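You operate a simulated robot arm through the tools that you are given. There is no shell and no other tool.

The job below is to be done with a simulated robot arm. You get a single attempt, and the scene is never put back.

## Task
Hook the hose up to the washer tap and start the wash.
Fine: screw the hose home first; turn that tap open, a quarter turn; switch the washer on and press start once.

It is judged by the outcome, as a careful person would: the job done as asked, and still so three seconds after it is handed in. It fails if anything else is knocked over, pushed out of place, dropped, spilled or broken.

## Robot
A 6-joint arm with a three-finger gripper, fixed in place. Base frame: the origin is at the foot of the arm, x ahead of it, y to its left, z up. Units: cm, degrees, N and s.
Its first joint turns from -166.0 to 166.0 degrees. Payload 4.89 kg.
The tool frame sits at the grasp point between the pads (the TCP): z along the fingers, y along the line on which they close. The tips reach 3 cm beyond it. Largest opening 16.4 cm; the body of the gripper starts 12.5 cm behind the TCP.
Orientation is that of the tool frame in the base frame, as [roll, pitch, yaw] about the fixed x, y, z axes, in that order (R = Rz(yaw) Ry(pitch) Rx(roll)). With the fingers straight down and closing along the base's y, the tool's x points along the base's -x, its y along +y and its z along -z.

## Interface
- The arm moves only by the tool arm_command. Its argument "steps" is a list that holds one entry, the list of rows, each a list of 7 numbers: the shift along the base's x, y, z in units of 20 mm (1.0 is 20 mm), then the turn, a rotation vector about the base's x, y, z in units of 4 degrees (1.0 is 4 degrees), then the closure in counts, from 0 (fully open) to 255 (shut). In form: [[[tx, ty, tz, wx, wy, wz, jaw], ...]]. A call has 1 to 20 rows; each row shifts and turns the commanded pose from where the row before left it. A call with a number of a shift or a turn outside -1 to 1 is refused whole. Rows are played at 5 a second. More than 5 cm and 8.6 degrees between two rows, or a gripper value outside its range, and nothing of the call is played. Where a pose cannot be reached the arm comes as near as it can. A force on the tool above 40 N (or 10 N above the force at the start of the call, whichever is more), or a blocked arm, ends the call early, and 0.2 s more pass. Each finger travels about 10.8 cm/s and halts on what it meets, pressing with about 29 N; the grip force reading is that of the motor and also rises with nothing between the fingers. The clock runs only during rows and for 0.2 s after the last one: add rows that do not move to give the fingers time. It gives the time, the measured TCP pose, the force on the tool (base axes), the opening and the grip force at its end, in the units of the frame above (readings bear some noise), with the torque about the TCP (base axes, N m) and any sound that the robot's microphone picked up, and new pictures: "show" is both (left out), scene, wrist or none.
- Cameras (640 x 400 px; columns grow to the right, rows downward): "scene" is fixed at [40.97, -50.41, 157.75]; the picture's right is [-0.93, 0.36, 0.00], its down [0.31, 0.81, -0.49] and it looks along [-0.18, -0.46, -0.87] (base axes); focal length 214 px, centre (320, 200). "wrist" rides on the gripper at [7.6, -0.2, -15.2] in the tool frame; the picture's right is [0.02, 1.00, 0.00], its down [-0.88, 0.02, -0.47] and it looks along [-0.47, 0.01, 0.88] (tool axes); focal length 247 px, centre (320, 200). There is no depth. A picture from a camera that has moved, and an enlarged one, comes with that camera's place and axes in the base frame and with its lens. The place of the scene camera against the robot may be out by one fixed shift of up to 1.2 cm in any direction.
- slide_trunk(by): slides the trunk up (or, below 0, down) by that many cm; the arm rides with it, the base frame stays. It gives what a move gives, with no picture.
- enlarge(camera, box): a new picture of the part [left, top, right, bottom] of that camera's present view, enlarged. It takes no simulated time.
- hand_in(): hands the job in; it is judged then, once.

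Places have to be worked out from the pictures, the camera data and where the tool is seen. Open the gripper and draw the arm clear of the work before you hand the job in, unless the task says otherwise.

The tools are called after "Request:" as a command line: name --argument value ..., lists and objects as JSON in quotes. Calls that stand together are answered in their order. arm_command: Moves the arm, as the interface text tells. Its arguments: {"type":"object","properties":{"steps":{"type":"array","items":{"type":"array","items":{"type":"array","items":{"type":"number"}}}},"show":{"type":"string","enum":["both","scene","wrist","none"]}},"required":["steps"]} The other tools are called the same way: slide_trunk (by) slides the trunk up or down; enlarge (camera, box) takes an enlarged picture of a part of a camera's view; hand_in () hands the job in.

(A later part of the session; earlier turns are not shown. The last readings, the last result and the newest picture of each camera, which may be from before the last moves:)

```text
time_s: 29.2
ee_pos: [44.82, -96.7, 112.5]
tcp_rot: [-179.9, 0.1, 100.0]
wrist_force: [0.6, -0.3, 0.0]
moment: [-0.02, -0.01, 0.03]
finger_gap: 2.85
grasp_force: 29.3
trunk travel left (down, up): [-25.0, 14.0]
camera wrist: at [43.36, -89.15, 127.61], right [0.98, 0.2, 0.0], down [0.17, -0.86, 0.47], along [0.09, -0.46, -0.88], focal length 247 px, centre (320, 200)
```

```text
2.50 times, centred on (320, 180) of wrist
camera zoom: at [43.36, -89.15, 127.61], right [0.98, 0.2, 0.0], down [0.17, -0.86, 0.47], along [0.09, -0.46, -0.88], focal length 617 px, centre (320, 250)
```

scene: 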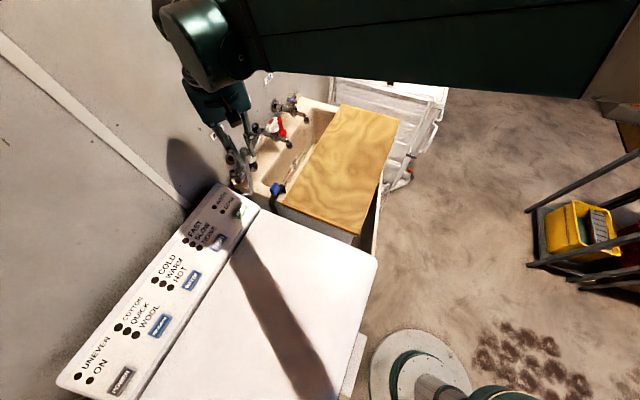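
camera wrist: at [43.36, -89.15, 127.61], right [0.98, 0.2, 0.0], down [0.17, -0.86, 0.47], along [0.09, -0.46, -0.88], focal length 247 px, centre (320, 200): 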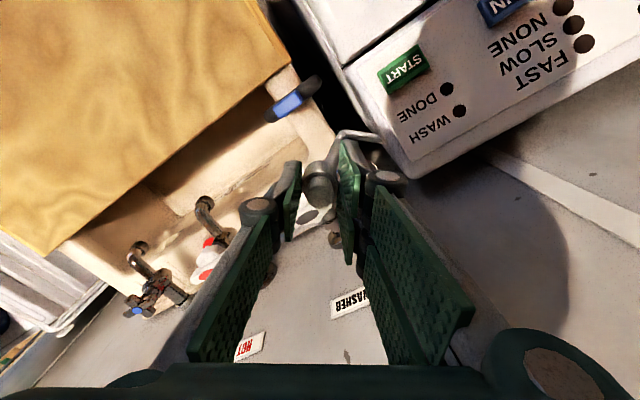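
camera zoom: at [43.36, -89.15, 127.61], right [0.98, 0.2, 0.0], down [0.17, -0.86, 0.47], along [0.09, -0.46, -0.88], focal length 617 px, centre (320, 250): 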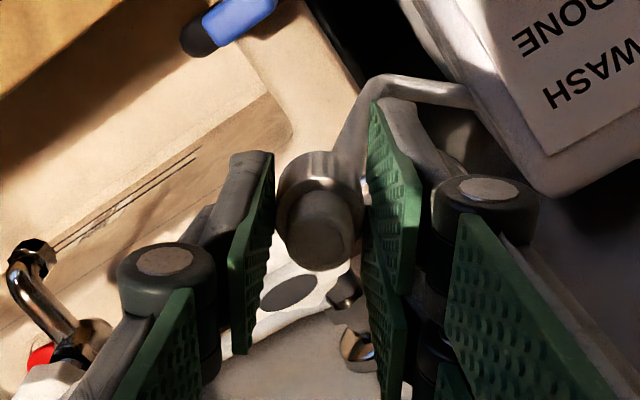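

The hose is a flexible link and the fitting's opening faces down. Before engaging I'll refine the outlet position: yaw further so the camera looks along the wall, putting the camera almost directly above the outlet.

Request:
arm_command --steps '[[[0, 0, 0.8, 0, 0, -1, 255], [0, 0, 0.7, 0, 0, -1, 255], [0, -0.3, 0, 0, 0, -1, 255], [0, -0.3, 0, 0, 0, -1, 255], [0, -0.3, 0, 0, 0, -1, 255], [0, -0.3, 0, 0, 0, -1, 255], [0, -0.3, 0, 0, 0, -1, 255], [0, -0.3, 0, 0, 0, -1, 255], [0, -0.3, 0, 0, 0, -1, 255], [0, -0.3, 0, 0, 0, -1, 255], [0, -0.3, 0, 0, 0, -1, 255], [0, -0.3, 0, 0, 0, -1, 255], [0, 0, 0, 0, 0, 0, 255], [0, 0, 0, 0, 0, 0, 255]]]'

Request:
enlarge --camera "wrist" --box '[260, 20, 420, 180]'

```text
time_s: 32.2
ee_pos: [44.89, -102.71, 115.5]
tcp_rot: [-179.9, 0.0, 52.1]
wrist_force: [0.0, 0.6, -0.1]
moment: [-0.02, 0.02, -0.02]
finger_gap: 2.83
grasp_force: 28.6
trunk travel left (down, up): [-25.0, 14.0]
camera wrist: at [49.41, -96.56, 130.61], right [0.8, -0.6, 0.0], down [-0.53, -0.71, 0.47], along [-0.28, -0.38, -0.88], focal length 247 px, centre (320, 200)
```

scene: 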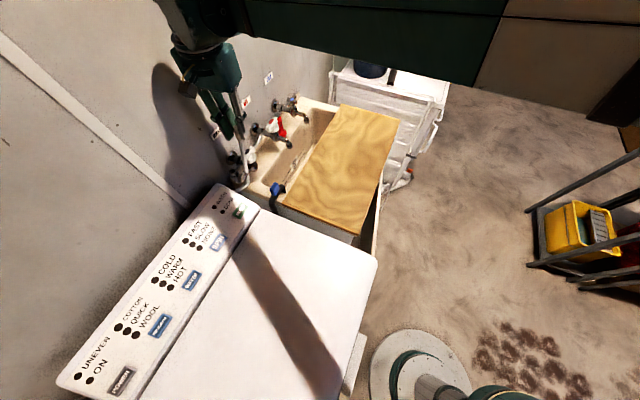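
wrist: 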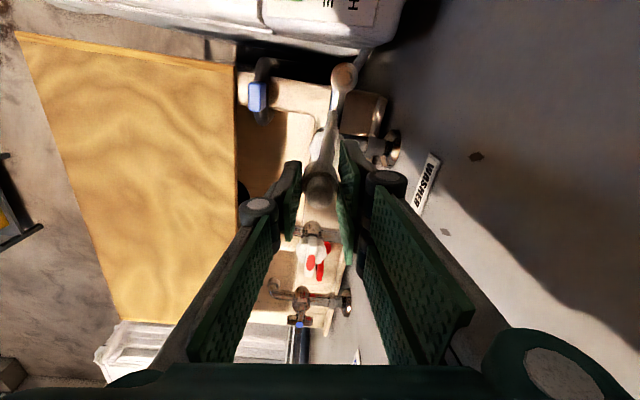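

```text
2.50 times, centred on (340, 100) of wrist
camera zoom: at [49.41, -96.56, 130.61], right [0.8, -0.6, 0.0], down [-0.53, -0.71, 0.47], along [-0.28, -0.38, -0.88], focal length 617 px, centre (270, 450)
```

zoom: 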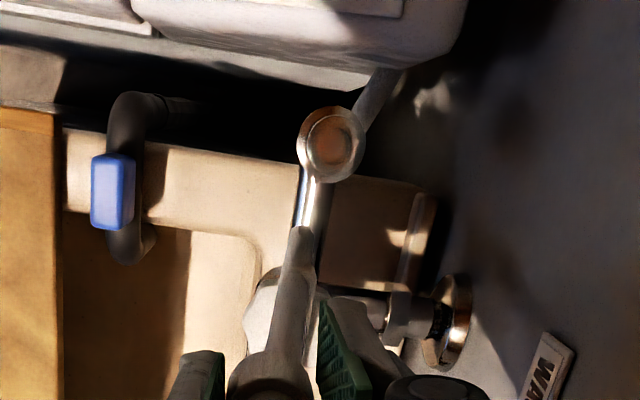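

From almost directly above, the outlet comes out at (51.0,-98.95), with the rim at z≈102.2. The wall is at about 9 cm from the outlet axis, so I'll screw in strokes of about 120-130° with the gripper body mostly parallel to the wall. Now I'll unwind the yaw to ~204 while keeping clear of the wall.

Request:
arm_command --show "none" --steps '[[[0.15, 0.33, 0, 0, 0, 1, 255], [0.15, 0.33, 0, 0, 0, 1, 255], [0.15, 0.33, 0, 0, 0, 1, 255], [0.15, 0.33, 0, 0, 0, 1, 255], [0.15, 0.33, 0, 0, 0, 1, 255], [0.15, 0.33, 0, 0, 0, 1, 255], [0.15, 0.33, 0, 0, 0, 1, 255], [0.15, 0.33, 0, 0, 0, 1, 255], [0.15, 0.33, 0, 0, 0, 1, 255], [0.15, 0.33, 0, 0, 0, 1, 255], [0, 0, 0, 0, 0, 1, 255], [0, 0, 0, 0, 0, 1, 255], [0, 0, 0, 0, 0, 1, 255], [0, 0, 0, 0, 0, 1, 255], [0, 0, 0, 0, 0, 1, 255], [0, 0, 0, 0, 0, 1, 255], [0, 0, 0, 0, 0, 1, 255], [0, 0, 0, 0, 0, 1, 255], [0, 0, 0, 0, 0, 1, 255], [0, 0, 0, 0, 0, 1, 255]]]'

Request:
arm_command --steps '[[[0, 0, 0, 0, 0, 1, 255], [0, 0, 0, 0, 0, 1, 255], [0, 0, 0, 0, 0, 1, 255], [0, 0, 0, 0, 0, 1, 255], [0, 0, 0, 0, 0, 1, 255], [0, 0, 0, 0, 0, 1, 255], [0, 0, 0, 0, 0, 1, 255], [0, 0, 0, 0, 0, 1, 255], [0, 0, 0, 0, 0, 1, 255], [0, 0, 0, 0, 0, 1, 255], [0, 0, 0, 0, 0, 1, 255], [0, 0, 0, 0, 0, 1, 255], [0, 0, 0, 0, 0, 1, 255], [0, 0, 0, 0, 0, 1, 255], [0, 0, 0, 0, 0, 1, 255], [0, 0, 0, 0, 0, 1, 255], [0, 0, 0, 0, 0, 1, 255], [0, 0, 0, 0, 0, 1, 255], [0, 0, 0, 0, 0, 0, 255]]]'

```text
time_s: 36.4
ee_pos: [47.79, -96.17, 115.41]
tcp_rot: [180.0, 0.0, 132.1]
wrist_force: [0.0, 0.7, -1.5]
moment: [0.01, 0.02, 0.01]
finger_gap: 2.82
grasp_force: 28.8
trunk travel left (down, up): [-25.0, 14.0]
```

```text
time_s: 40.4
ee_pos: [47.87, -96.13, 115.38]
tcp_rot: [180.0, 0.0, -155.9]
wrist_force: [0.1, -0.1, -0.7]
moment: [0.0, 0.0, -0.02]
finger_gap: 2.81
grasp_force: 29.0
trunk travel left (down, up): [-25.0, 14.0]
camera wrist: at [40.88, -99.35, 130.59], right [-0.43, 0.9, 0.0], down [0.8, 0.38, 0.47], along [0.43, 0.2, -0.88], focal length 247 px, centre (320, 200)
```

scene: 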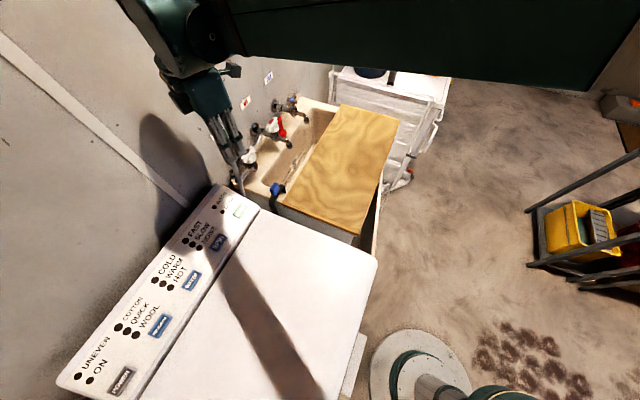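
wrist: 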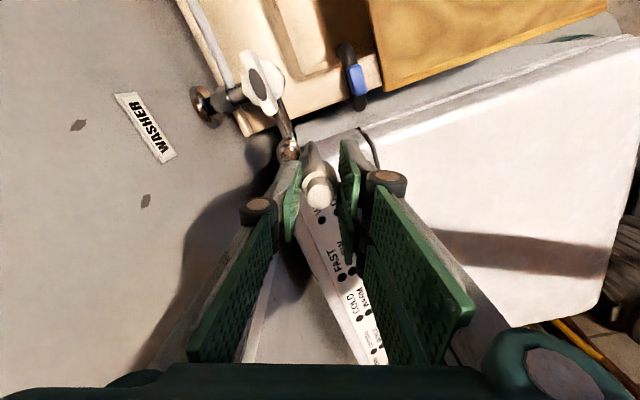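

The outlet is visible just left of the nut here; I'll zoom to cross-check its position.

Request:
enlarge --camera "wrist" --box '[230, 60, 370, 220]'

```text
2.50 times, centred on (300, 140) of wrist
camera zoom: at [40.88, -99.35, 130.59], right [-0.43, 0.9, 0.0], down [0.8, 0.38, 0.47], along [0.43, 0.2, -0.88], focal length 617 px, centre (370, 350)
```

zoom: 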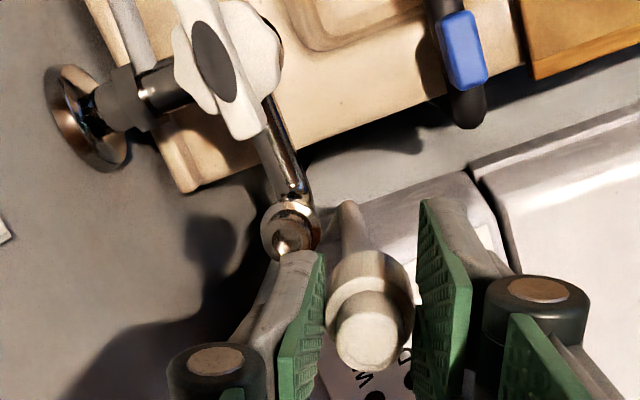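

That view confirms (51.0,-98.95). I'll move over the outlet, ease the yaw to ~196 for wall clearance, and lower until the nut is just above the rim.

Request:
arm_command --steps '[[[0, 0, 0, 0, 0, -1, 255], [0, 0, 0, 0, 0, -1, 255], [0.52, -0.47, 0, 0, 0, 0, 255], [0.52, -0.47, 0, 0, 0, 0, 255], [0.52, -0.47, 0, 0, 0, 0, 255], [0, 0, -0.9, 0, 0, 0, 255], [0, 0, -0.9, 0, 0, 0, 255], [0, 0, -0.9, 0, 0, 0, 255], [0, 0, -0.9, 0, 0, 0, 255], [0, 0, -0.5, 0, 0, 0, 255], [0, 0, -0.3, 0, 0, 0, 255], [0, 0, 0, 0, 0, 0, 255]]]'

Request:
enlarge --camera "scene" --box '[200, 130, 280, 220]'

Request:
enlarge --camera "wrist" --box '[230, 60, 400, 240]'

```text
time_s: 43.0
ee_pos: [50.85, -98.86, 106.69]
tcp_rot: [-180.0, 0.0, -163.8]
wrist_force: [3.1, -8.2, 30.9]
moment: [-0.36, 0.08, 0.03]
finger_gap: 2.82
grasp_force: 28.8
trunk travel left (down, up): [-25.0, 14.0]
camera wrist: at [43.57, -101.08, 121.97], right [-0.3, 0.95, 0.0], down [0.84, 0.26, 0.47], along [0.45, 0.14, -0.88], focal length 247 px, centre (320, 200)
```

scene: 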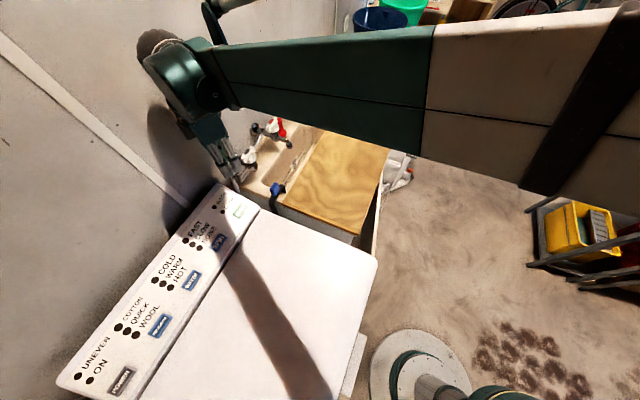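
wrist: 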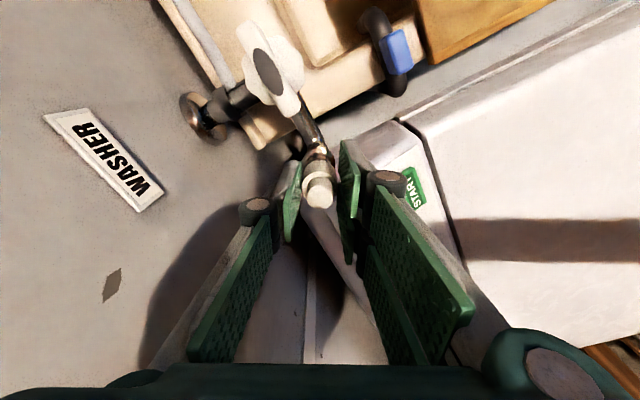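

```text
4.44 times, centred on (240, 175) of scene
camera zoom: at [40.97, -50.41, 157.75], right [-0.93, 0.36, 0.0], down [0.31, 0.81, -0.49], along [-0.18, -0.46, -0.87], focal length 953 px, centre (676, 311)
```

zoom: 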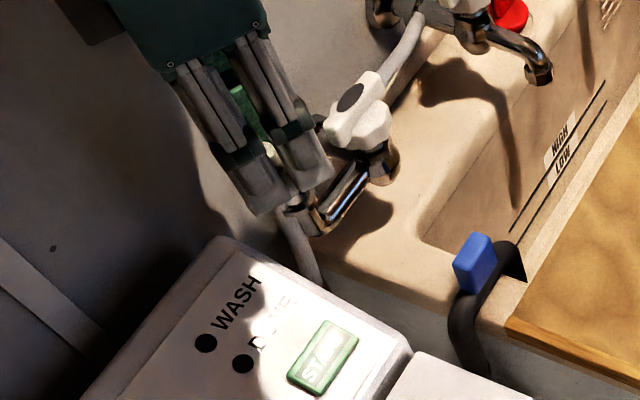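

```text
2.22 times, centred on (315, 150) of wrist
camera zoom: at [43.57, -101.08, 121.97], right [-0.3, 0.95, 0.0], down [0.84, 0.26, 0.47], along [0.45, 0.14, -0.88], focal length 549 px, centre (331, 311)
```

zoom: 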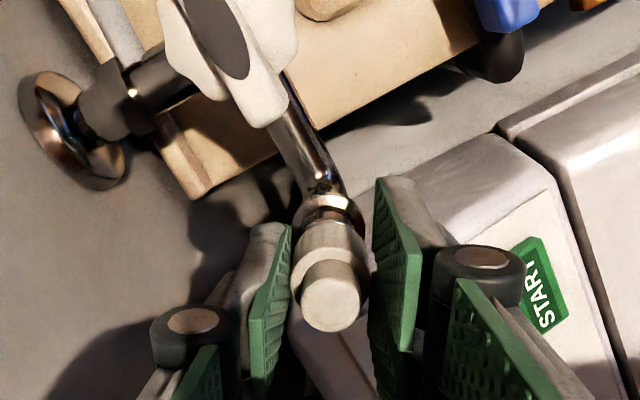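

The nut touched the outlet's top (about 31 N upward at TCP z 106.7) and is visually lined up. I'll ease the load a bit and start turning clockwise, watching torque and height.

Request:
arm_command --steps '[[[0, 0, 0.07, 0, 0, 0, 255], [0, 0, 0, 0, 0, -1, 255], [0, 0, 0, 0, 0, -1, 255], [0, 0, 0, 0, 0, -1, 255], [0, 0, 0, 0, 0, -1, 255], [0, 0, 0, 0, 0, -1, 255], [0, 0, 0, 0, 0, -1, 255], [0, 0, 0, 0, 0, 0, 255]]]'

Request:
enlarge --camera "wrist" --box '[230, 60, 400, 240]'

```text
time_s: 44.8
ee_pos: [51.06, -98.84, 106.78]
tcp_rot: [179.9, -0.1, 172.0]
wrist_force: [-2.6, -0.5, 5.9]
moment: [0.01, 0.12, 0.02]
finger_gap: 2.83
grasp_force: 29.3
trunk travel left (down, up): [-25.0, 14.0]
camera wrist: at [43.3, -97.95, 121.95], right [0.12, 0.99, 0.0], down [0.87, -0.1, 0.47], along [0.47, -0.06, -0.88], focal length 247 px, centre (320, 200)
```

scene: 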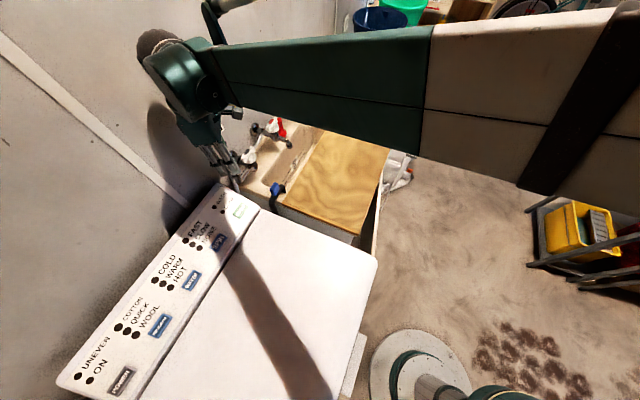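
wrist: 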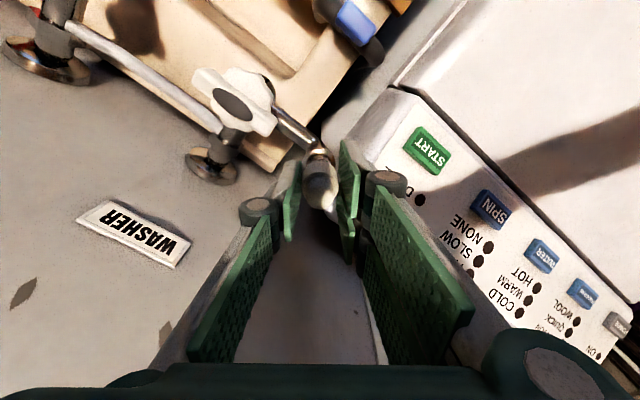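

```text
2.22 times, centred on (315, 150) of wrist
camera zoom: at [43.3, -97.95, 121.95], right [0.12, 0.99, 0.0], down [0.87, -0.1, 0.47], along [0.47, -0.06, -0.88], focal length 549 px, centre (331, 311)
```

zoom: 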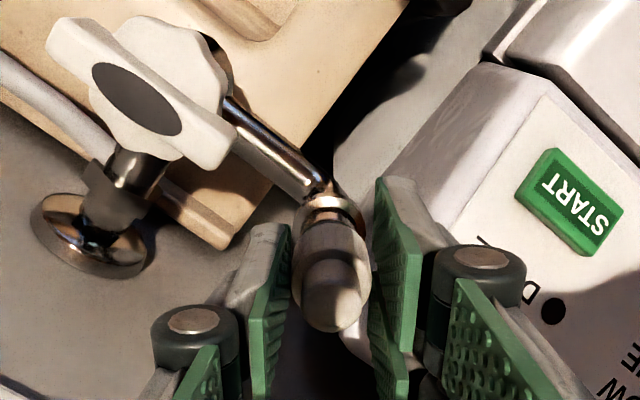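

Alignment still looks good; force dropped to 6 N and there's negligible torque. I'll continue clockwise with slightly more downward push and see whether the thread catches.

Request:
arm_command --steps '[[[0, 0, -0.05, 0, 0, -1, 255], [0, 0, -0.03, 0, 0, -1, 255], [0, 0, 0, 0, 0, -1, 255], [0, 0, 0, 0, 0, -1, 255], [0, 0, 0, 0, 0, -1, 255], [0, 0, 0, 0, 0, -1, 255], [0, 0, 0, 0, 0, -1, 255], [0, 0, 0, 0, 0, -1, 255], [0, 0, 0, 0, 0, 0, 255]]]'

Request:
enlarge --camera "wrist" --box '[230, 60, 400, 240]'

```text
time_s: 46.8
ee_pos: [50.9, -98.69, 106.81]
tcp_rot: [180.0, 0.1, 140.1]
wrist_force: [-6.0, 0.2, 18.7]
moment: [0.11, 0.31, -0.01]
finger_gap: 2.82
grasp_force: 28.8
trunk travel left (down, up): [-25.0, 14.0]
camera wrist: at [44.86, -93.98, 121.9], right [0.63, 0.78, 0.0], down [0.69, -0.55, 0.47], along [0.37, -0.3, -0.88], focal length 247 px, centre (320, 200)
```

scene: 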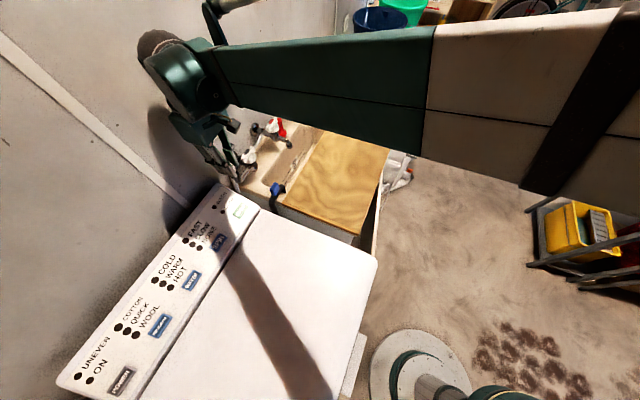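
wrist: 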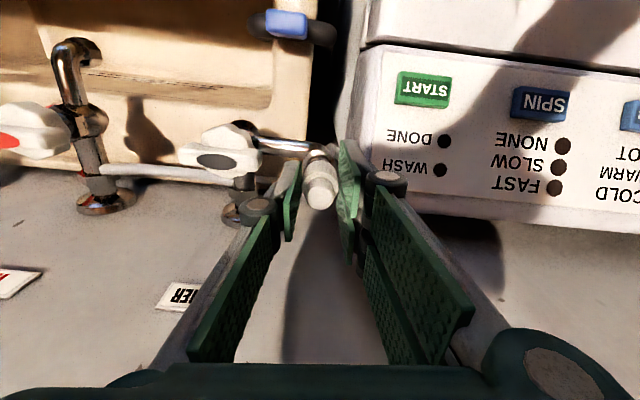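

```text
2.22 times, centred on (315, 150) of wrist
camera zoom: at [44.86, -93.98, 121.9], right [0.63, 0.78, 0.0], down [0.69, -0.55, 0.47], along [0.37, -0.3, -0.88], focal length 549 px, centre (331, 311)
```

zoom: 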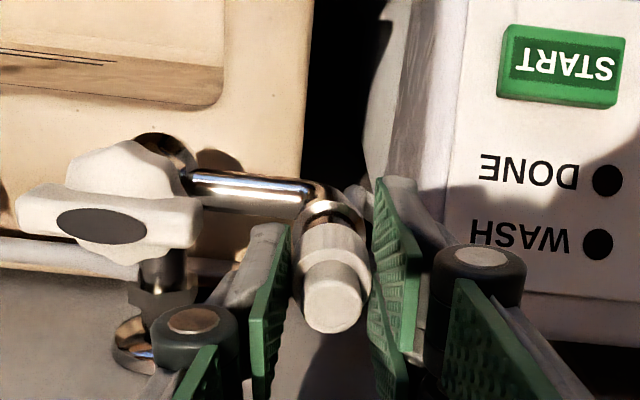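

I'll zoom tightly on the contact area to judge the remaining misalignment.

Request:
enlarge --camera "wrist" --box '[290, 130, 350, 215]'

Request:
enlarge --camera "scene" --box '[215, 150, 265, 200]'

```text
4.71 times, centred on (320, 172) of wrist
camera zoom: at [44.86, -93.98, 121.9], right [0.63, 0.78, 0.0], down [0.69, -0.55, 0.47], along [0.37, -0.3, -0.88], focal length 1162 px, centre (320, 329)
```

zoom: 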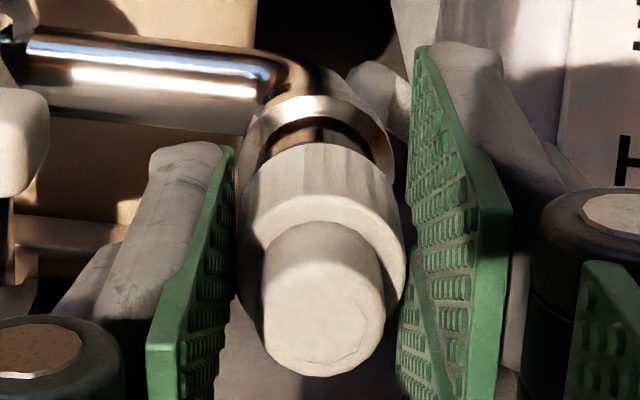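

```text
8.00 times, centred on (240, 175) of scene
camera zoom: at [40.97, -50.41, 157.75], right [-0.93, 0.36, 0.0], down [0.31, 0.81, -0.49], along [-0.18, -0.46, -0.87], focal length 1716 px, centre (960, 400)
```

zoom: 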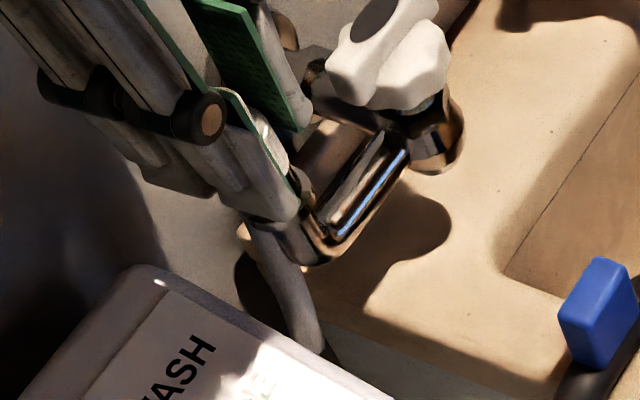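

The nut sits about 1 mm toward the washer side relative to the outlet. I'll nudge it (-0.1,-0.1) cm while continuing slightly clockwise and see if it drops in.

Request:
arm_command --show "none" --steps '[[[-0.05, -0.05, 0, 0, 0, -0.5, 255], [0, 0, 0, 0, 0, -0.5, 255], [0, 0, 0, 0, 0, 0, 255]]]'

Request:
arm_command --show "none" --steps '[[[0, 0, 0, 0, 0, -1, 255], [0, 0, 0, 0, 0, -1, 255], [0, 0, 0, 0, 0, -1, 255], [0, 0, 0, 0, 0, 0, 255]]]'

```text
time_s: 47.6
ee_pos: [50.87, -98.96, 106.75]
tcp_rot: [-180.0, -0.1, 136.2]
wrist_force: [2.9, 4.4, 14.0]
moment: [0.26, -0.1, -0.05]
finger_gap: 2.83
grasp_force: 29.1
trunk travel left (down, up): [-25.0, 14.0]
```

```text
time_s: 48.6
ee_pos: [50.73, -99.05, 106.71]
tcp_rot: [-180.0, 0.1, 124.0]
wrist_force: [-0.6, 0.2, 11.7]
moment: [0.07, -0.1, -0.03]
finger_gap: 2.84
grasp_force: 29.1
trunk travel left (down, up): [-25.0, 14.0]
```

The force is slowly easing as I turn (18.7→11.7 N) with z creeping down. I'll continue the stroke to yaw ~80.

Request:
arm_command --show "none" --steps '[[[0, 0, -0.03, 0, 0, -1, 255], [0, 0, 0, 0, 0, -1, 255], [0, 0, 0, 0, 0, -1, 255], [0, 0, 0, 0, 0, -1, 255], [0, 0, 0, 0, 0, -1, 255], [0, 0, 0, 0, 0, 0, 255]]]'

Request:
arm_command --steps '[[[0, 0, 0, 0, 0, -1, 255], [0, 0, 0, 0, 0, -1, 255], [0, 0, 0, 0, 0, -1, 255], [0, 0, 0, 0, 0, -1, 255], [0, 0, 0, 0, 0, -1, 255], [0, 0, 0, 0, 0, -1, 255], [0, 0, 0, 0, 0, 0, 255]]]'

Request:
enlarge --camera "wrist" --box '[290, 130, 350, 215]'

Request:
enlarge --camera "scene" --box '[210, 145, 270, 205]'

```text
time_s: 50.0
ee_pos: [50.83, -98.97, 106.64]
tcp_rot: [-179.9, 0.0, 104.0]
wrist_force: [-1.5, -1.6, 25.9]
moment: [0.06, 0.06, 0.05]
finger_gap: 2.84
grasp_force: 29.0
trunk travel left (down, up): [-25.0, 14.0]
```

```text
time_s: 51.6
ee_pos: [50.86, -98.93, 106.67]
tcp_rot: [179.9, 0.0, 80.0]
wrist_force: [-3.4, 1.2, 23.1]
moment: [0.13, 0.12, -0.04]
finger_gap: 2.8
grasp_force: 29.1
trunk travel left (down, up): [-25.0, 14.0]
camera wrist: at [51.96, -91.33, 121.82], right [0.99, -0.15, 0.0], down [-0.13, -0.87, 0.47], along [-0.07, -0.47, -0.88], focal length 247 px, centre (320, 200)
```

scene: 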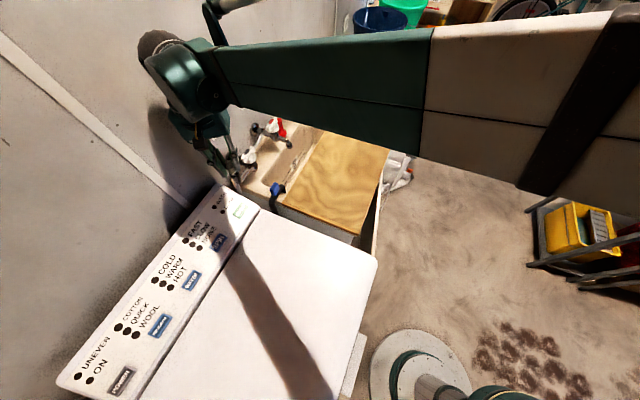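
wrist: 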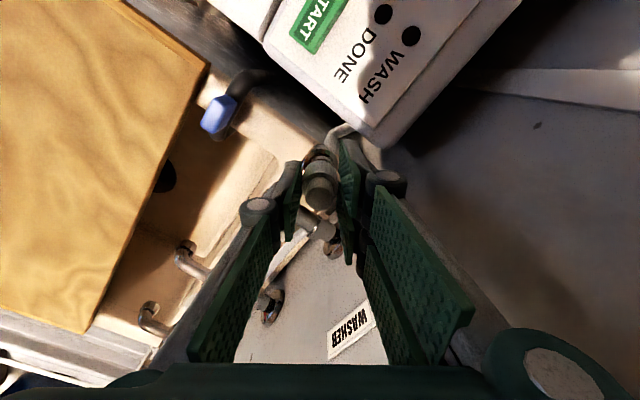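

```text
4.71 times, centred on (320, 172) of wrist
camera zoom: at [51.96, -91.33, 121.82], right [0.99, -0.15, 0.0], down [-0.13, -0.87, 0.47], along [-0.07, -0.47, -0.88], focal length 1162 px, centre (320, 329)
```

zoom: 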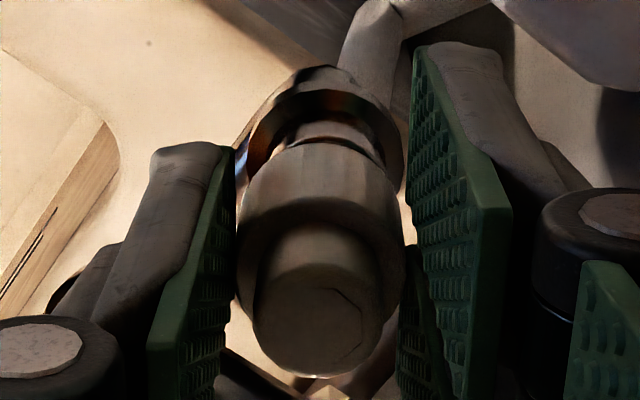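

```text
6.67 times, centred on (240, 175) of scene
camera zoom: at [40.97, -50.41, 157.75], right [-0.93, 0.36, 0.0], down [0.31, 0.81, -0.49], along [-0.18, -0.46, -0.87], focal length 1430 px, centre (853, 367)
```

zoom: 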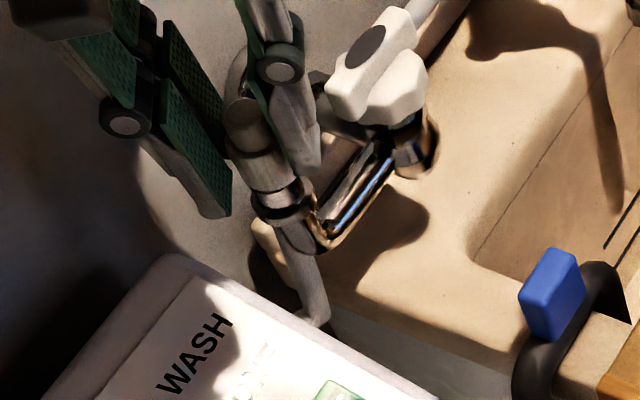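

The nut looks coaxial from two directions, and the force trend suggests a fine thread may be catching. I'll test by lifting 0.15 cm: a downward pull would mean it's engaged.

Request:
arm_command --show "none" --steps '[[[0, 0, 0.04, 0, 0, 0, 255], [0, 0, 0.035, 0, 0, 0, 255], [0, 0, 0, 0, 0, 0, 255]]]'

```text
time_s: 52.4
ee_pos: [50.98, -99.0, 106.68]
tcp_rot: [-180.0, 0.0, 80.0]
wrist_force: [-1.2, 0.8, 4.7]
moment: [0.1, 0.08, -0.02]
finger_gap: 2.81
grasp_force: 29.2
trunk travel left (down, up): [-25.0, 14.0]
```

Still slight contact at +4.7 N. Raise another 0.15 cm to discriminate.

Request:
arm_command --show "none" --steps '[[[0, 0, 0.04, 0, 0, 0, 255], [0, 0, 0.035, 0, 0, 0, 255], [0, 0, 0, 0, 0, 0, 255]]]'

```text
time_s: 53.2
ee_pos: [50.88, -98.94, 106.89]
tcp_rot: [-180.0, 0.0, 80.2]
wrist_force: [0.3, -0.3, 0.1]
moment: [0.04, -0.04, 0.03]
finger_gap: 2.82
grasp_force: 28.9
trunk travel left (down, up): [-25.0, 14.0]
```

No engagement: it lifts free. I'll raise it 3 cm and inspect the underside geometry and alignment from the scene camera.

Request:
arm_command --steps '[[[0, 0, 0.7, 0, 0, 0, 255], [0, 0, 0.8, 0, 0, 0, 255], [0, 0, 0, 0, 0, 0, 255]]]'

Request:
enlarge --camera "scene" --box '[215, 145, 255, 185]'

Request:
enlarge --camera "wrist" --box '[290, 130, 350, 215]'

```text
time_s: 54.0
ee_pos: [50.88, -99.02, 109.86]
tcp_rot: [179.9, 0.0, 80.1]
wrist_force: [0.3, -0.2, 0.1]
moment: [-0.03, -0.03, -0.02]
finger_gap: 2.82
grasp_force: 28.9
trunk travel left (down, up): [-25.0, 14.0]
camera wrist: at [51.97, -91.42, 125.02], right [0.99, -0.15, 0.0], down [-0.13, -0.87, 0.47], along [-0.07, -0.47, -0.88], focal length 247 px, centre (320, 200)
```

scene: 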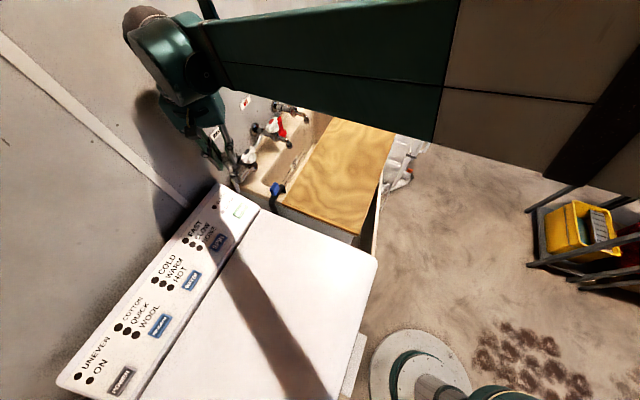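
wrist: 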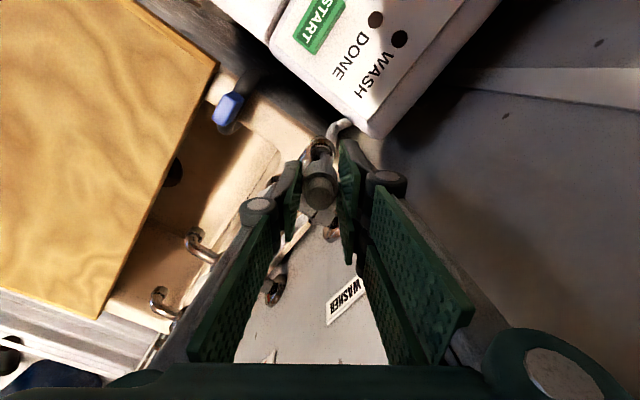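

```text
10.00 times, centred on (235, 165) of scene
camera zoom: at [40.97, -50.41, 157.75], right [-0.93, 0.36, 0.0], down [0.31, 0.81, -0.49], along [-0.18, -0.46, -0.87], focal length 2145 px, centre (1170, 550)
```

zoom: 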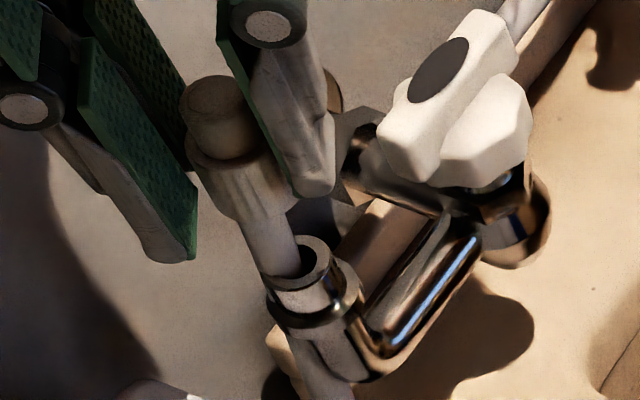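

```text
4.71 times, centred on (320, 172) of wrist
camera zoom: at [51.97, -91.42, 125.02], right [0.99, -0.15, 0.0], down [-0.13, -0.87, 0.47], along [-0.07, -0.47, -0.88], focal length 1162 px, centre (320, 329)
```

zoom: 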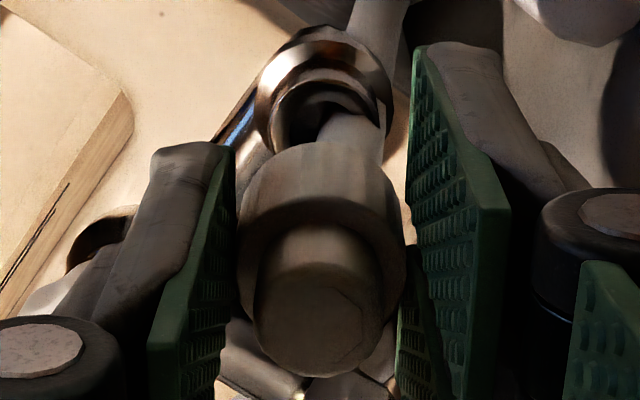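

The view shows something light coming out under the nut down past the outlet. I need a clearer look at the fitting's underside before trying again.

Request:
enlarge --camera "scene" --box '[224, 150, 250, 176]'

Request:
enlarge --camera "wrist" --box '[300, 128, 345, 168]'

```text
15.38 times, centred on (237, 163) of scene
camera zoom: at [40.97, -50.41, 157.75], right [-0.93, 0.36, 0.0], down [0.31, 0.81, -0.49], along [-0.18, -0.46, -0.87], focal length 3300 px, centre (1597, 769)
```

zoom: 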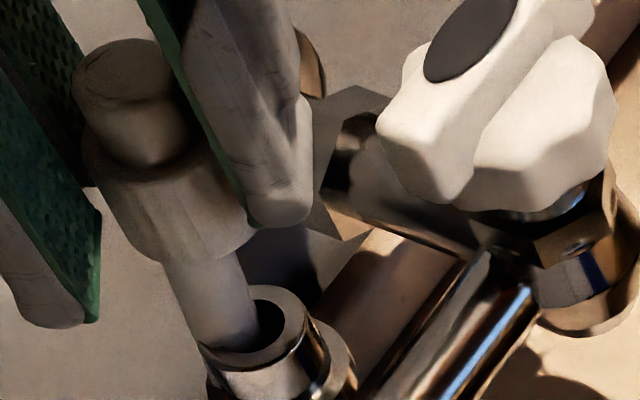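

```text
10.00 times, centred on (322, 148) of wrist
camera zoom: at [51.97, -91.42, 125.02], right [0.99, -0.15, 0.0], down [-0.13, -0.87, 0.47], along [-0.07, -0.47, -0.88], focal length 2470 px, centre (295, 720)
```

zoom: 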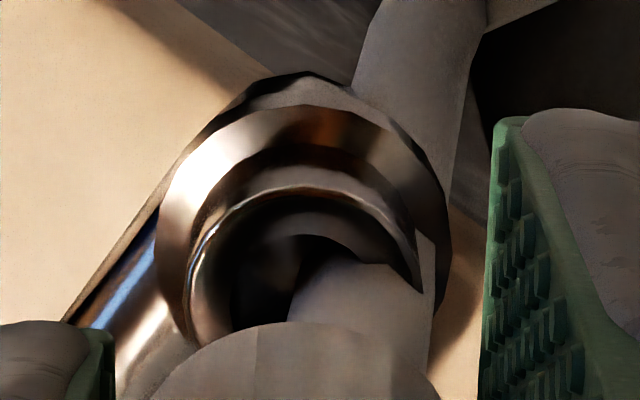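

The nut appears to be resting on the rim about 1-2 mm off-centre; contact moments suggest it should move slightly +y. I'll rotate back to yaw ~192 in the air, then re-approach at about (50.9,-98.8).

Request:
arm_command --show "none" --steps '[[[0, 0, 0, 0, 0, 1, 255], [0, 0, 0, 0, 0, 1, 255], [0, 0, 0, 0, 0, 1, 255], [0, 0, 0, 0, 0, 1, 255], [0, 0, 0, 0, 0, 1, 255], [0, 0, 0, 0, 0, 1, 255], [0, 0, 0, 0, 0, 1, 255], [0, 0, 0, 0, 0, 1, 255], [0, 0, 0, 0, 0, 1, 255], [0, 0, 0, 0, 0, 1, 255], [0, 0, 0, 0, 0, 1, 255], [0, 0, 0, 0, 0, 1, 255], [0, 0, 0, 0, 0, 1, 255], [0, 0, 0, 0, 0, 1, 255], [0, 0, 0, 0, 0, 0, 255]]]'

Request:
enlarge --camera "wrist" --box '[300, 128, 345, 168]'

Request:
arm_command --show "none" --steps '[[[0, 0, 0, 0, 0, 1, 255], [0, 0, 0, 0, 0, 1, 255], [0, 0, 0, 0, 0, 1, 255], [0, 0, 0, 0, 0, 1, 255], [0, 0, 0, 0, 0, 1, 255], [0, 0, 0, 0, 0, 1, 255], [0, 0, 0, 0, 0, 1, 255], [0, 0, 0, 0, 0, 1, 255], [0, 0, 0, 0, 0, 1, 255], [0, 0, 0, 0, 0, 1, 255], [0, 0, 0, 0, 0, 1, 255], [0, 0, 0, 0, 0, 1, 255], [0, 0, 0, 0, 0, 1, 255], [0, 0, 0, 0, 0, 1, 255], [0, 0, 0, 0, 0, 0, 255]]]'

Request:
enlarge --camera "wrist" --box '[300, 128, 345, 168]'

```text
time_s: 57.2
ee_pos: [50.93, -99.0, 109.86]
tcp_rot: [179.9, 0.0, 136.2]
wrist_force: [0.3, 0.1, -0.7]
moment: [0.0, 0.0, 0.02]
finger_gap: 2.79
grasp_force: 28.7
trunk travel left (down, up): [-25.0, 14.0]
```

```text
10.00 times, centred on (322, 148) of wrist
camera zoom: at [45.21, -93.78, 125.05], right [0.68, 0.74, 0.0], down [0.65, -0.6, 0.47], along [0.35, -0.32, -0.88], focal length 2470 px, centre (295, 720)
```

zoom: 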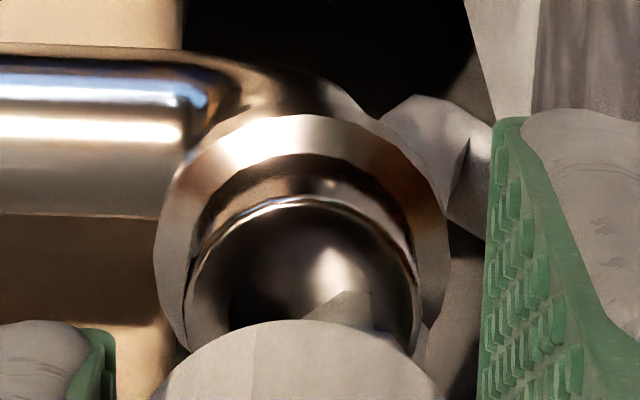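

```text
time_s: 60.4
ee_pos: [50.91, -98.89, 109.96]
tcp_rot: [-180.0, 0.0, -167.9]
wrist_force: [-0.1, -0.5, 0.7]
moment: [0.02, 0.0, -0.01]
finger_gap: 2.77
grasp_force: 29.0
trunk travel left (down, up): [-25.0, 14.0]
```

```text
10.00 times, centred on (322, 148) of wrist
camera zoom: at [43.42, -100.77, 125.05], right [-0.23, 0.97, 0.0], down [0.86, 0.2, 0.47], along [0.46, 0.11, -0.88], focal length 2470 px, centre (295, 720)
```

zoom: 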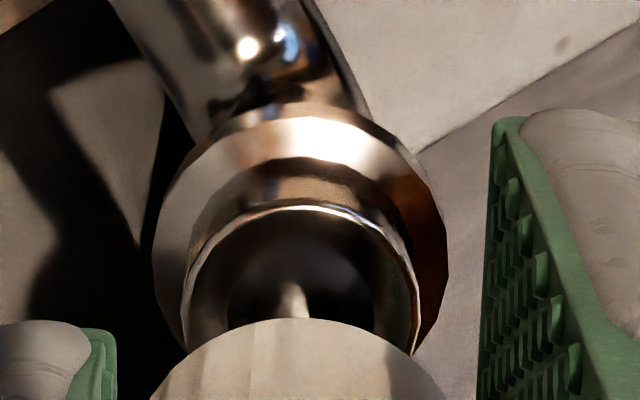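

These views are clear: the rim is centred on the tool axis, but the nut itself sits ~0.25 cm off the tool axis (away from the camera side), which also explains the contact moments at each yaw. I'll shift the TCP by -0.2 cm in x to put the nut's own axis on the outlet and lower gently.

Request:
arm_command --show "none" --steps '[[[-0.1, 0.0, 0, 0, 0, 0, 255], [0, 0, -0.8, 0, 0, 0, 255], [0, 0, -0.6, 0, 0, 0, 255], [0, 0, -0.15, 0, 0, 0, 255], [0, 0, -0.05, 0, 0, 0, 255], [0, 0, 0, 0, 0, 0, 255]]]'

```text
time_s: 61.8
ee_pos: [50.57, -98.95, 106.62]
tcp_rot: [-179.9, 0.1, -167.9]
wrist_force: [0.4, 0.7, -0.1]
moment: [0.02, 0.01, 0.04]
finger_gap: 2.77
grasp_force: 29.4
trunk travel left (down, up): [-25.0, 14.0]
```

No contact at the height that gave about 10 N before — an improvement. Lower further in small steps.

Request:
arm_command --show "none" --steps '[[[0, 0, -0.05, 0, 0, 0, 255], [0, 0, -0.05, 0, 0, 0, 255], [0, 0, 0, 0, 0, 0, 255]]]'

```text
time_s: 62.6
ee_pos: [50.7, -99.11, 106.44]
tcp_rot: [179.9, 0.0, -168.0]
wrist_force: [-0.6, -0.4, -0.5]
moment: [-0.02, 0.05, 0.02]
finger_gap: 2.78
grasp_force: 28.9
trunk travel left (down, up): [-25.0, 14.0]
```

The nut is now going down past the earlier contact height with no force. Continue lowering.

Request:
arm_command --show "none" --steps '[[[0, 0, -0.1, 0, 0, 0, 255], [0, 0, -0.1, 0, 0, 0, 255], [0, 0, 0, 0, 0, 0, 255]]]'

```text
time_s: 63.4
ee_pos: [50.63, -99.09, 106.11]
tcp_rot: [-180.0, 0.0, -168.0]
wrist_force: [0.7, 0.2, -0.4]
moment: [0.0, -0.01, 0.01]
finger_gap: 2.77
grasp_force: 29.2
trunk travel left (down, up): [-25.0, 14.0]
```

Request:
arm_command --steps '[[[0, 0, -0.1, 0, 0, 0, 255], [0, 0, -0.1, 0, 0, 0, 255], [0, 0, -0.1, 0, 0, 0, 255], [0, 0, 0, 0, 0, 0, 255]]]'

Request:
enlarge --camera "wrist" --box '[290, 130, 350, 215]'

```text
time_s: 64.4
ee_pos: [50.66, -99.08, 105.42]
tcp_rot: [179.9, 0.0, -168.0]
wrist_force: [-3.9, -4.1, 0.6]
moment: [-0.17, 0.04, -0.01]
finger_gap: 2.78
grasp_force: 28.5
trunk travel left (down, up): [-25.0, 14.0]
camera wrist: at [43.18, -100.78, 120.62], right [-0.23, 0.97, 0.0], down [0.86, 0.2, 0.47], along [0.46, 0.11, -0.88], focal length 247 px, centre (320, 200)
```

scene: 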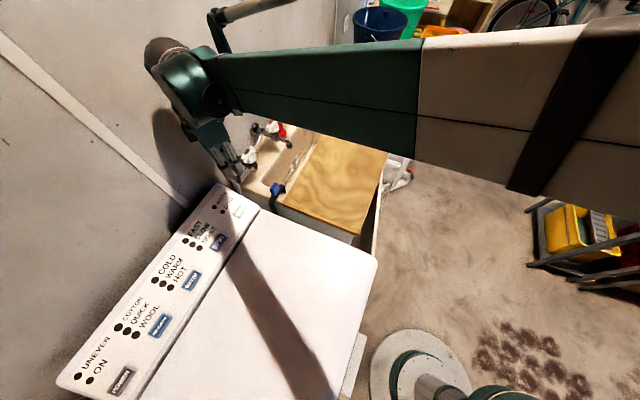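
wrist: 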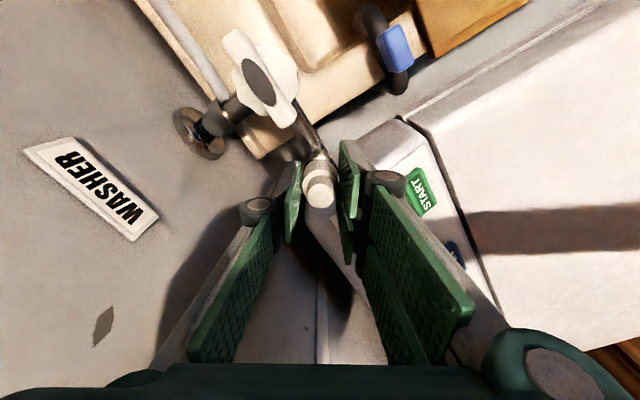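

```text
4.71 times, centred on (320, 172) of wrist
camera zoom: at [43.18, -100.78, 120.62], right [-0.23, 0.97, 0.0], down [0.86, 0.2, 0.47], along [0.46, 0.11, -0.88], focal length 1162 px, centre (320, 329)
```

zoom: 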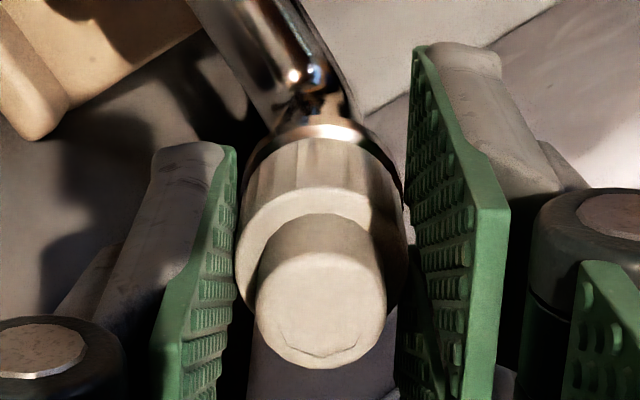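

The nut has slid over the outlet (down to TCP z 105.4), with a slight lateral load. I'll relieve it by a small (-x,-y) nudge and start turning clockwise, compensating for the nut's offset from the tool axis.

Request:
arm_command --show "none" --steps '[[[-0.015, -0.015, 0, 0, 0, 0, 255], [0, 0, 0, 0, 0, 0, 255]]]'

Request:
arm_command --show "none" --steps '[[[-0.002, 0.0085, 0, 0, 0, -1, 255], [-0.001, 0.0087, 0, 0, 0, -1, 255], [0, 0.0087, 0, 0, 0, -1, 255], [0.001, 0.0087, 0, 0, 0, -1, 255], [0, 0, 0, 0, 0, 0, 255]]]'

```text
time_s: 65.0
ee_pos: [50.6, -99.05, 105.39]
tcp_rot: [180.0, 0.0, -167.9]
wrist_force: [-3.3, -2.3, 0.5]
moment: [-0.08, 0.09, 0.04]
finger_gap: 2.74
grasp_force: 29.2
trunk travel left (down, up): [-25.0, 14.0]
```

```text
time_s: 66.2
ee_pos: [50.62, -98.97, 105.4]
tcp_rot: [-180.0, -0.1, 176.0]
wrist_force: [-0.5, -1.9, -0.2]
moment: [-0.14, -0.01, 0.01]
finger_gap: 2.76
grasp_force: 28.9
trunk travel left (down, up): [-25.0, 14.0]
```

Little load. I'll lower in small steps to find axial contact with the thread.

Request:
arm_command --show "none" --steps '[[[0, 0, -0.05, 0, 0, 0, 255], [0, 0, -0.05, 0, 0, 0, 255], [0, 0, 0, 0, 0, 0, 255]]]'

Request:
arm_command --show "none" --steps '[[[0, 0, -0.05, 0, 0, 0, 255], [0, 0, -0.05, 0, 0, 0, 255], [0, 0, 0, 0, 0, 0, 255]]]'

```text
time_s: 67.0
ee_pos: [50.66, -98.98, 105.27]
tcp_rot: [-179.9, -0.1, 176.2]
wrist_force: [6.6, -10.3, 20.3]
moment: [-0.36, -0.37, -0.05]
finger_gap: 2.75
grasp_force: 28.4
trunk travel left (down, up): [-25.0, 14.0]
```

```text
time_s: 67.7
ee_pos: [50.56, -99.04, 105.33]
tcp_rot: [-179.9, 0.0, 176.1]
wrist_force: [1.1, -4.4, 21.9]
moment: [-0.18, -0.03, -0.04]
finger_gap: 2.75
grasp_force: 29.1
trunk travel left (down, up): [-25.0, 14.0]
stopped in row 3: the force on the tool passed its limit at 40 N (the readings are from after the stop); the commanded pose is now the measured one
```

Firm axial contact now at z≈105.3 (about 20 N). Turn clockwise with offset compensation and watch.

Request:
arm_command --show "none" --steps '[[[0.001, 0.0087, 0, 0, 0, -1, 255], [0.002, 0.0085, 0, 0, 0, -1, 255], [0.003, 0.0083, 0, 0, 0, -1, 255], [0.0035, 0.008, 0, 0, 0, -1, 255], [0.004, 0.0078, 0, 0, 0, -1, 255], [0.0045, 0.0075, 0, 0, 0, -1, 255], [0, 0, 0, 0, 0, 0, 255]]]'

```text
time_s: 69.3
ee_pos: [50.72, -98.93, 105.17]
tcp_rot: [-179.9, 0.0, 152.1]
wrist_force: [-0.3, -17.0, 27.4]
moment: [-0.64, -0.02, -0.08]
finger_gap: 2.74
grasp_force: 28.6
trunk travel left (down, up): [-25.0, 14.0]
```

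There's a lateral load in -y (17 N), so I'm slightly off. I'll shift -0.1 cm in y and continue turning without further y drift.

Request:
arm_command --show "none" --steps '[[[0, -0.05, 0, 0, 0, 0, 255], [0.003, 0.0, 0, 0, 0, -1, 255], [0.003, 0.0, 0, 0, 0, -1, 255], [0.003, 0.0, 0, 0, 0, -1, 255], [0, 0, 0, 0, 0, 0, 255]]]'

```text
time_s: 70.5
ee_pos: [50.68, -98.81, 105.18]
tcp_rot: [-179.9, 0.0, 140.1]
wrist_force: [-2.8, 18.5, 18.8]
moment: [0.55, 0.14, 0.04]
finger_gap: 2.73
grasp_force: 29.5
trunk travel left (down, up): [-25.0, 14.0]
```

Over-corrected (now +18 N in y). I'll go back +0.05 cm and continue with compensation, in short increments.

Request:
arm_command --show "none" --steps '[[[0, 0.027, 0, 0, 0, 0, 255], [0, 0, 0, 0, 0, 0, 255]]]'

Request:
arm_command --show "none" --steps '[[[0.006, 0.006, 0, 0, 0, -1, 255], [0.006, 0.006, 0, 0, 0, -1, 255], [0.0065, 0.0055, 0, 0, 0, -1, 255], [0, 0, 0, 0, 0, 0, 255]]]'

```text
time_s: 71.1
ee_pos: [50.77, -98.85, 105.17]
tcp_rot: [-179.9, 0.1, 140.1]
wrist_force: [-0.9, 17.0, 16.5]
moment: [0.43, 0.05, 0.01]
finger_gap: 2.76
grasp_force: 29.2
trunk travel left (down, up): [-25.0, 14.0]
```

```text
time_s: 72.1
ee_pos: [50.87, -98.75, 105.28]
tcp_rot: [-179.9, 0.2, 128.0]
wrist_force: [-3.9, 24.0, 7.3]
moment: [0.59, 0.12, 0.01]
finger_gap: 2.74
grasp_force: 29.2
trunk travel left (down, up): [-25.0, 14.0]
```

The tool is being held about 0.2 cm from where it's commanded, consistent with outlet O≈(51.0,-98.95) and offset 0.25 cm. I'll move the command to match and check the forces.

Request:
arm_command --show "none" --steps '[[[0.02, 0.05, 0, 0, 0, 0, 255], [0.02, 0.03, 0, 0, 0, 0, 255], [0, 0, 0, 0, 0, 0, 255]]]'

```text
time_s: 72.9
ee_pos: [50.63, -98.85, 105.2]
tcp_rot: [-179.9, 0.1, 127.9]
wrist_force: [-3.0, 0.2, 16.1]
moment: [-0.13, 0.15, -0.02]
finger_gap: 2.76
grasp_force: 29.5
trunk travel left (down, up): [-25.0, 14.0]
```

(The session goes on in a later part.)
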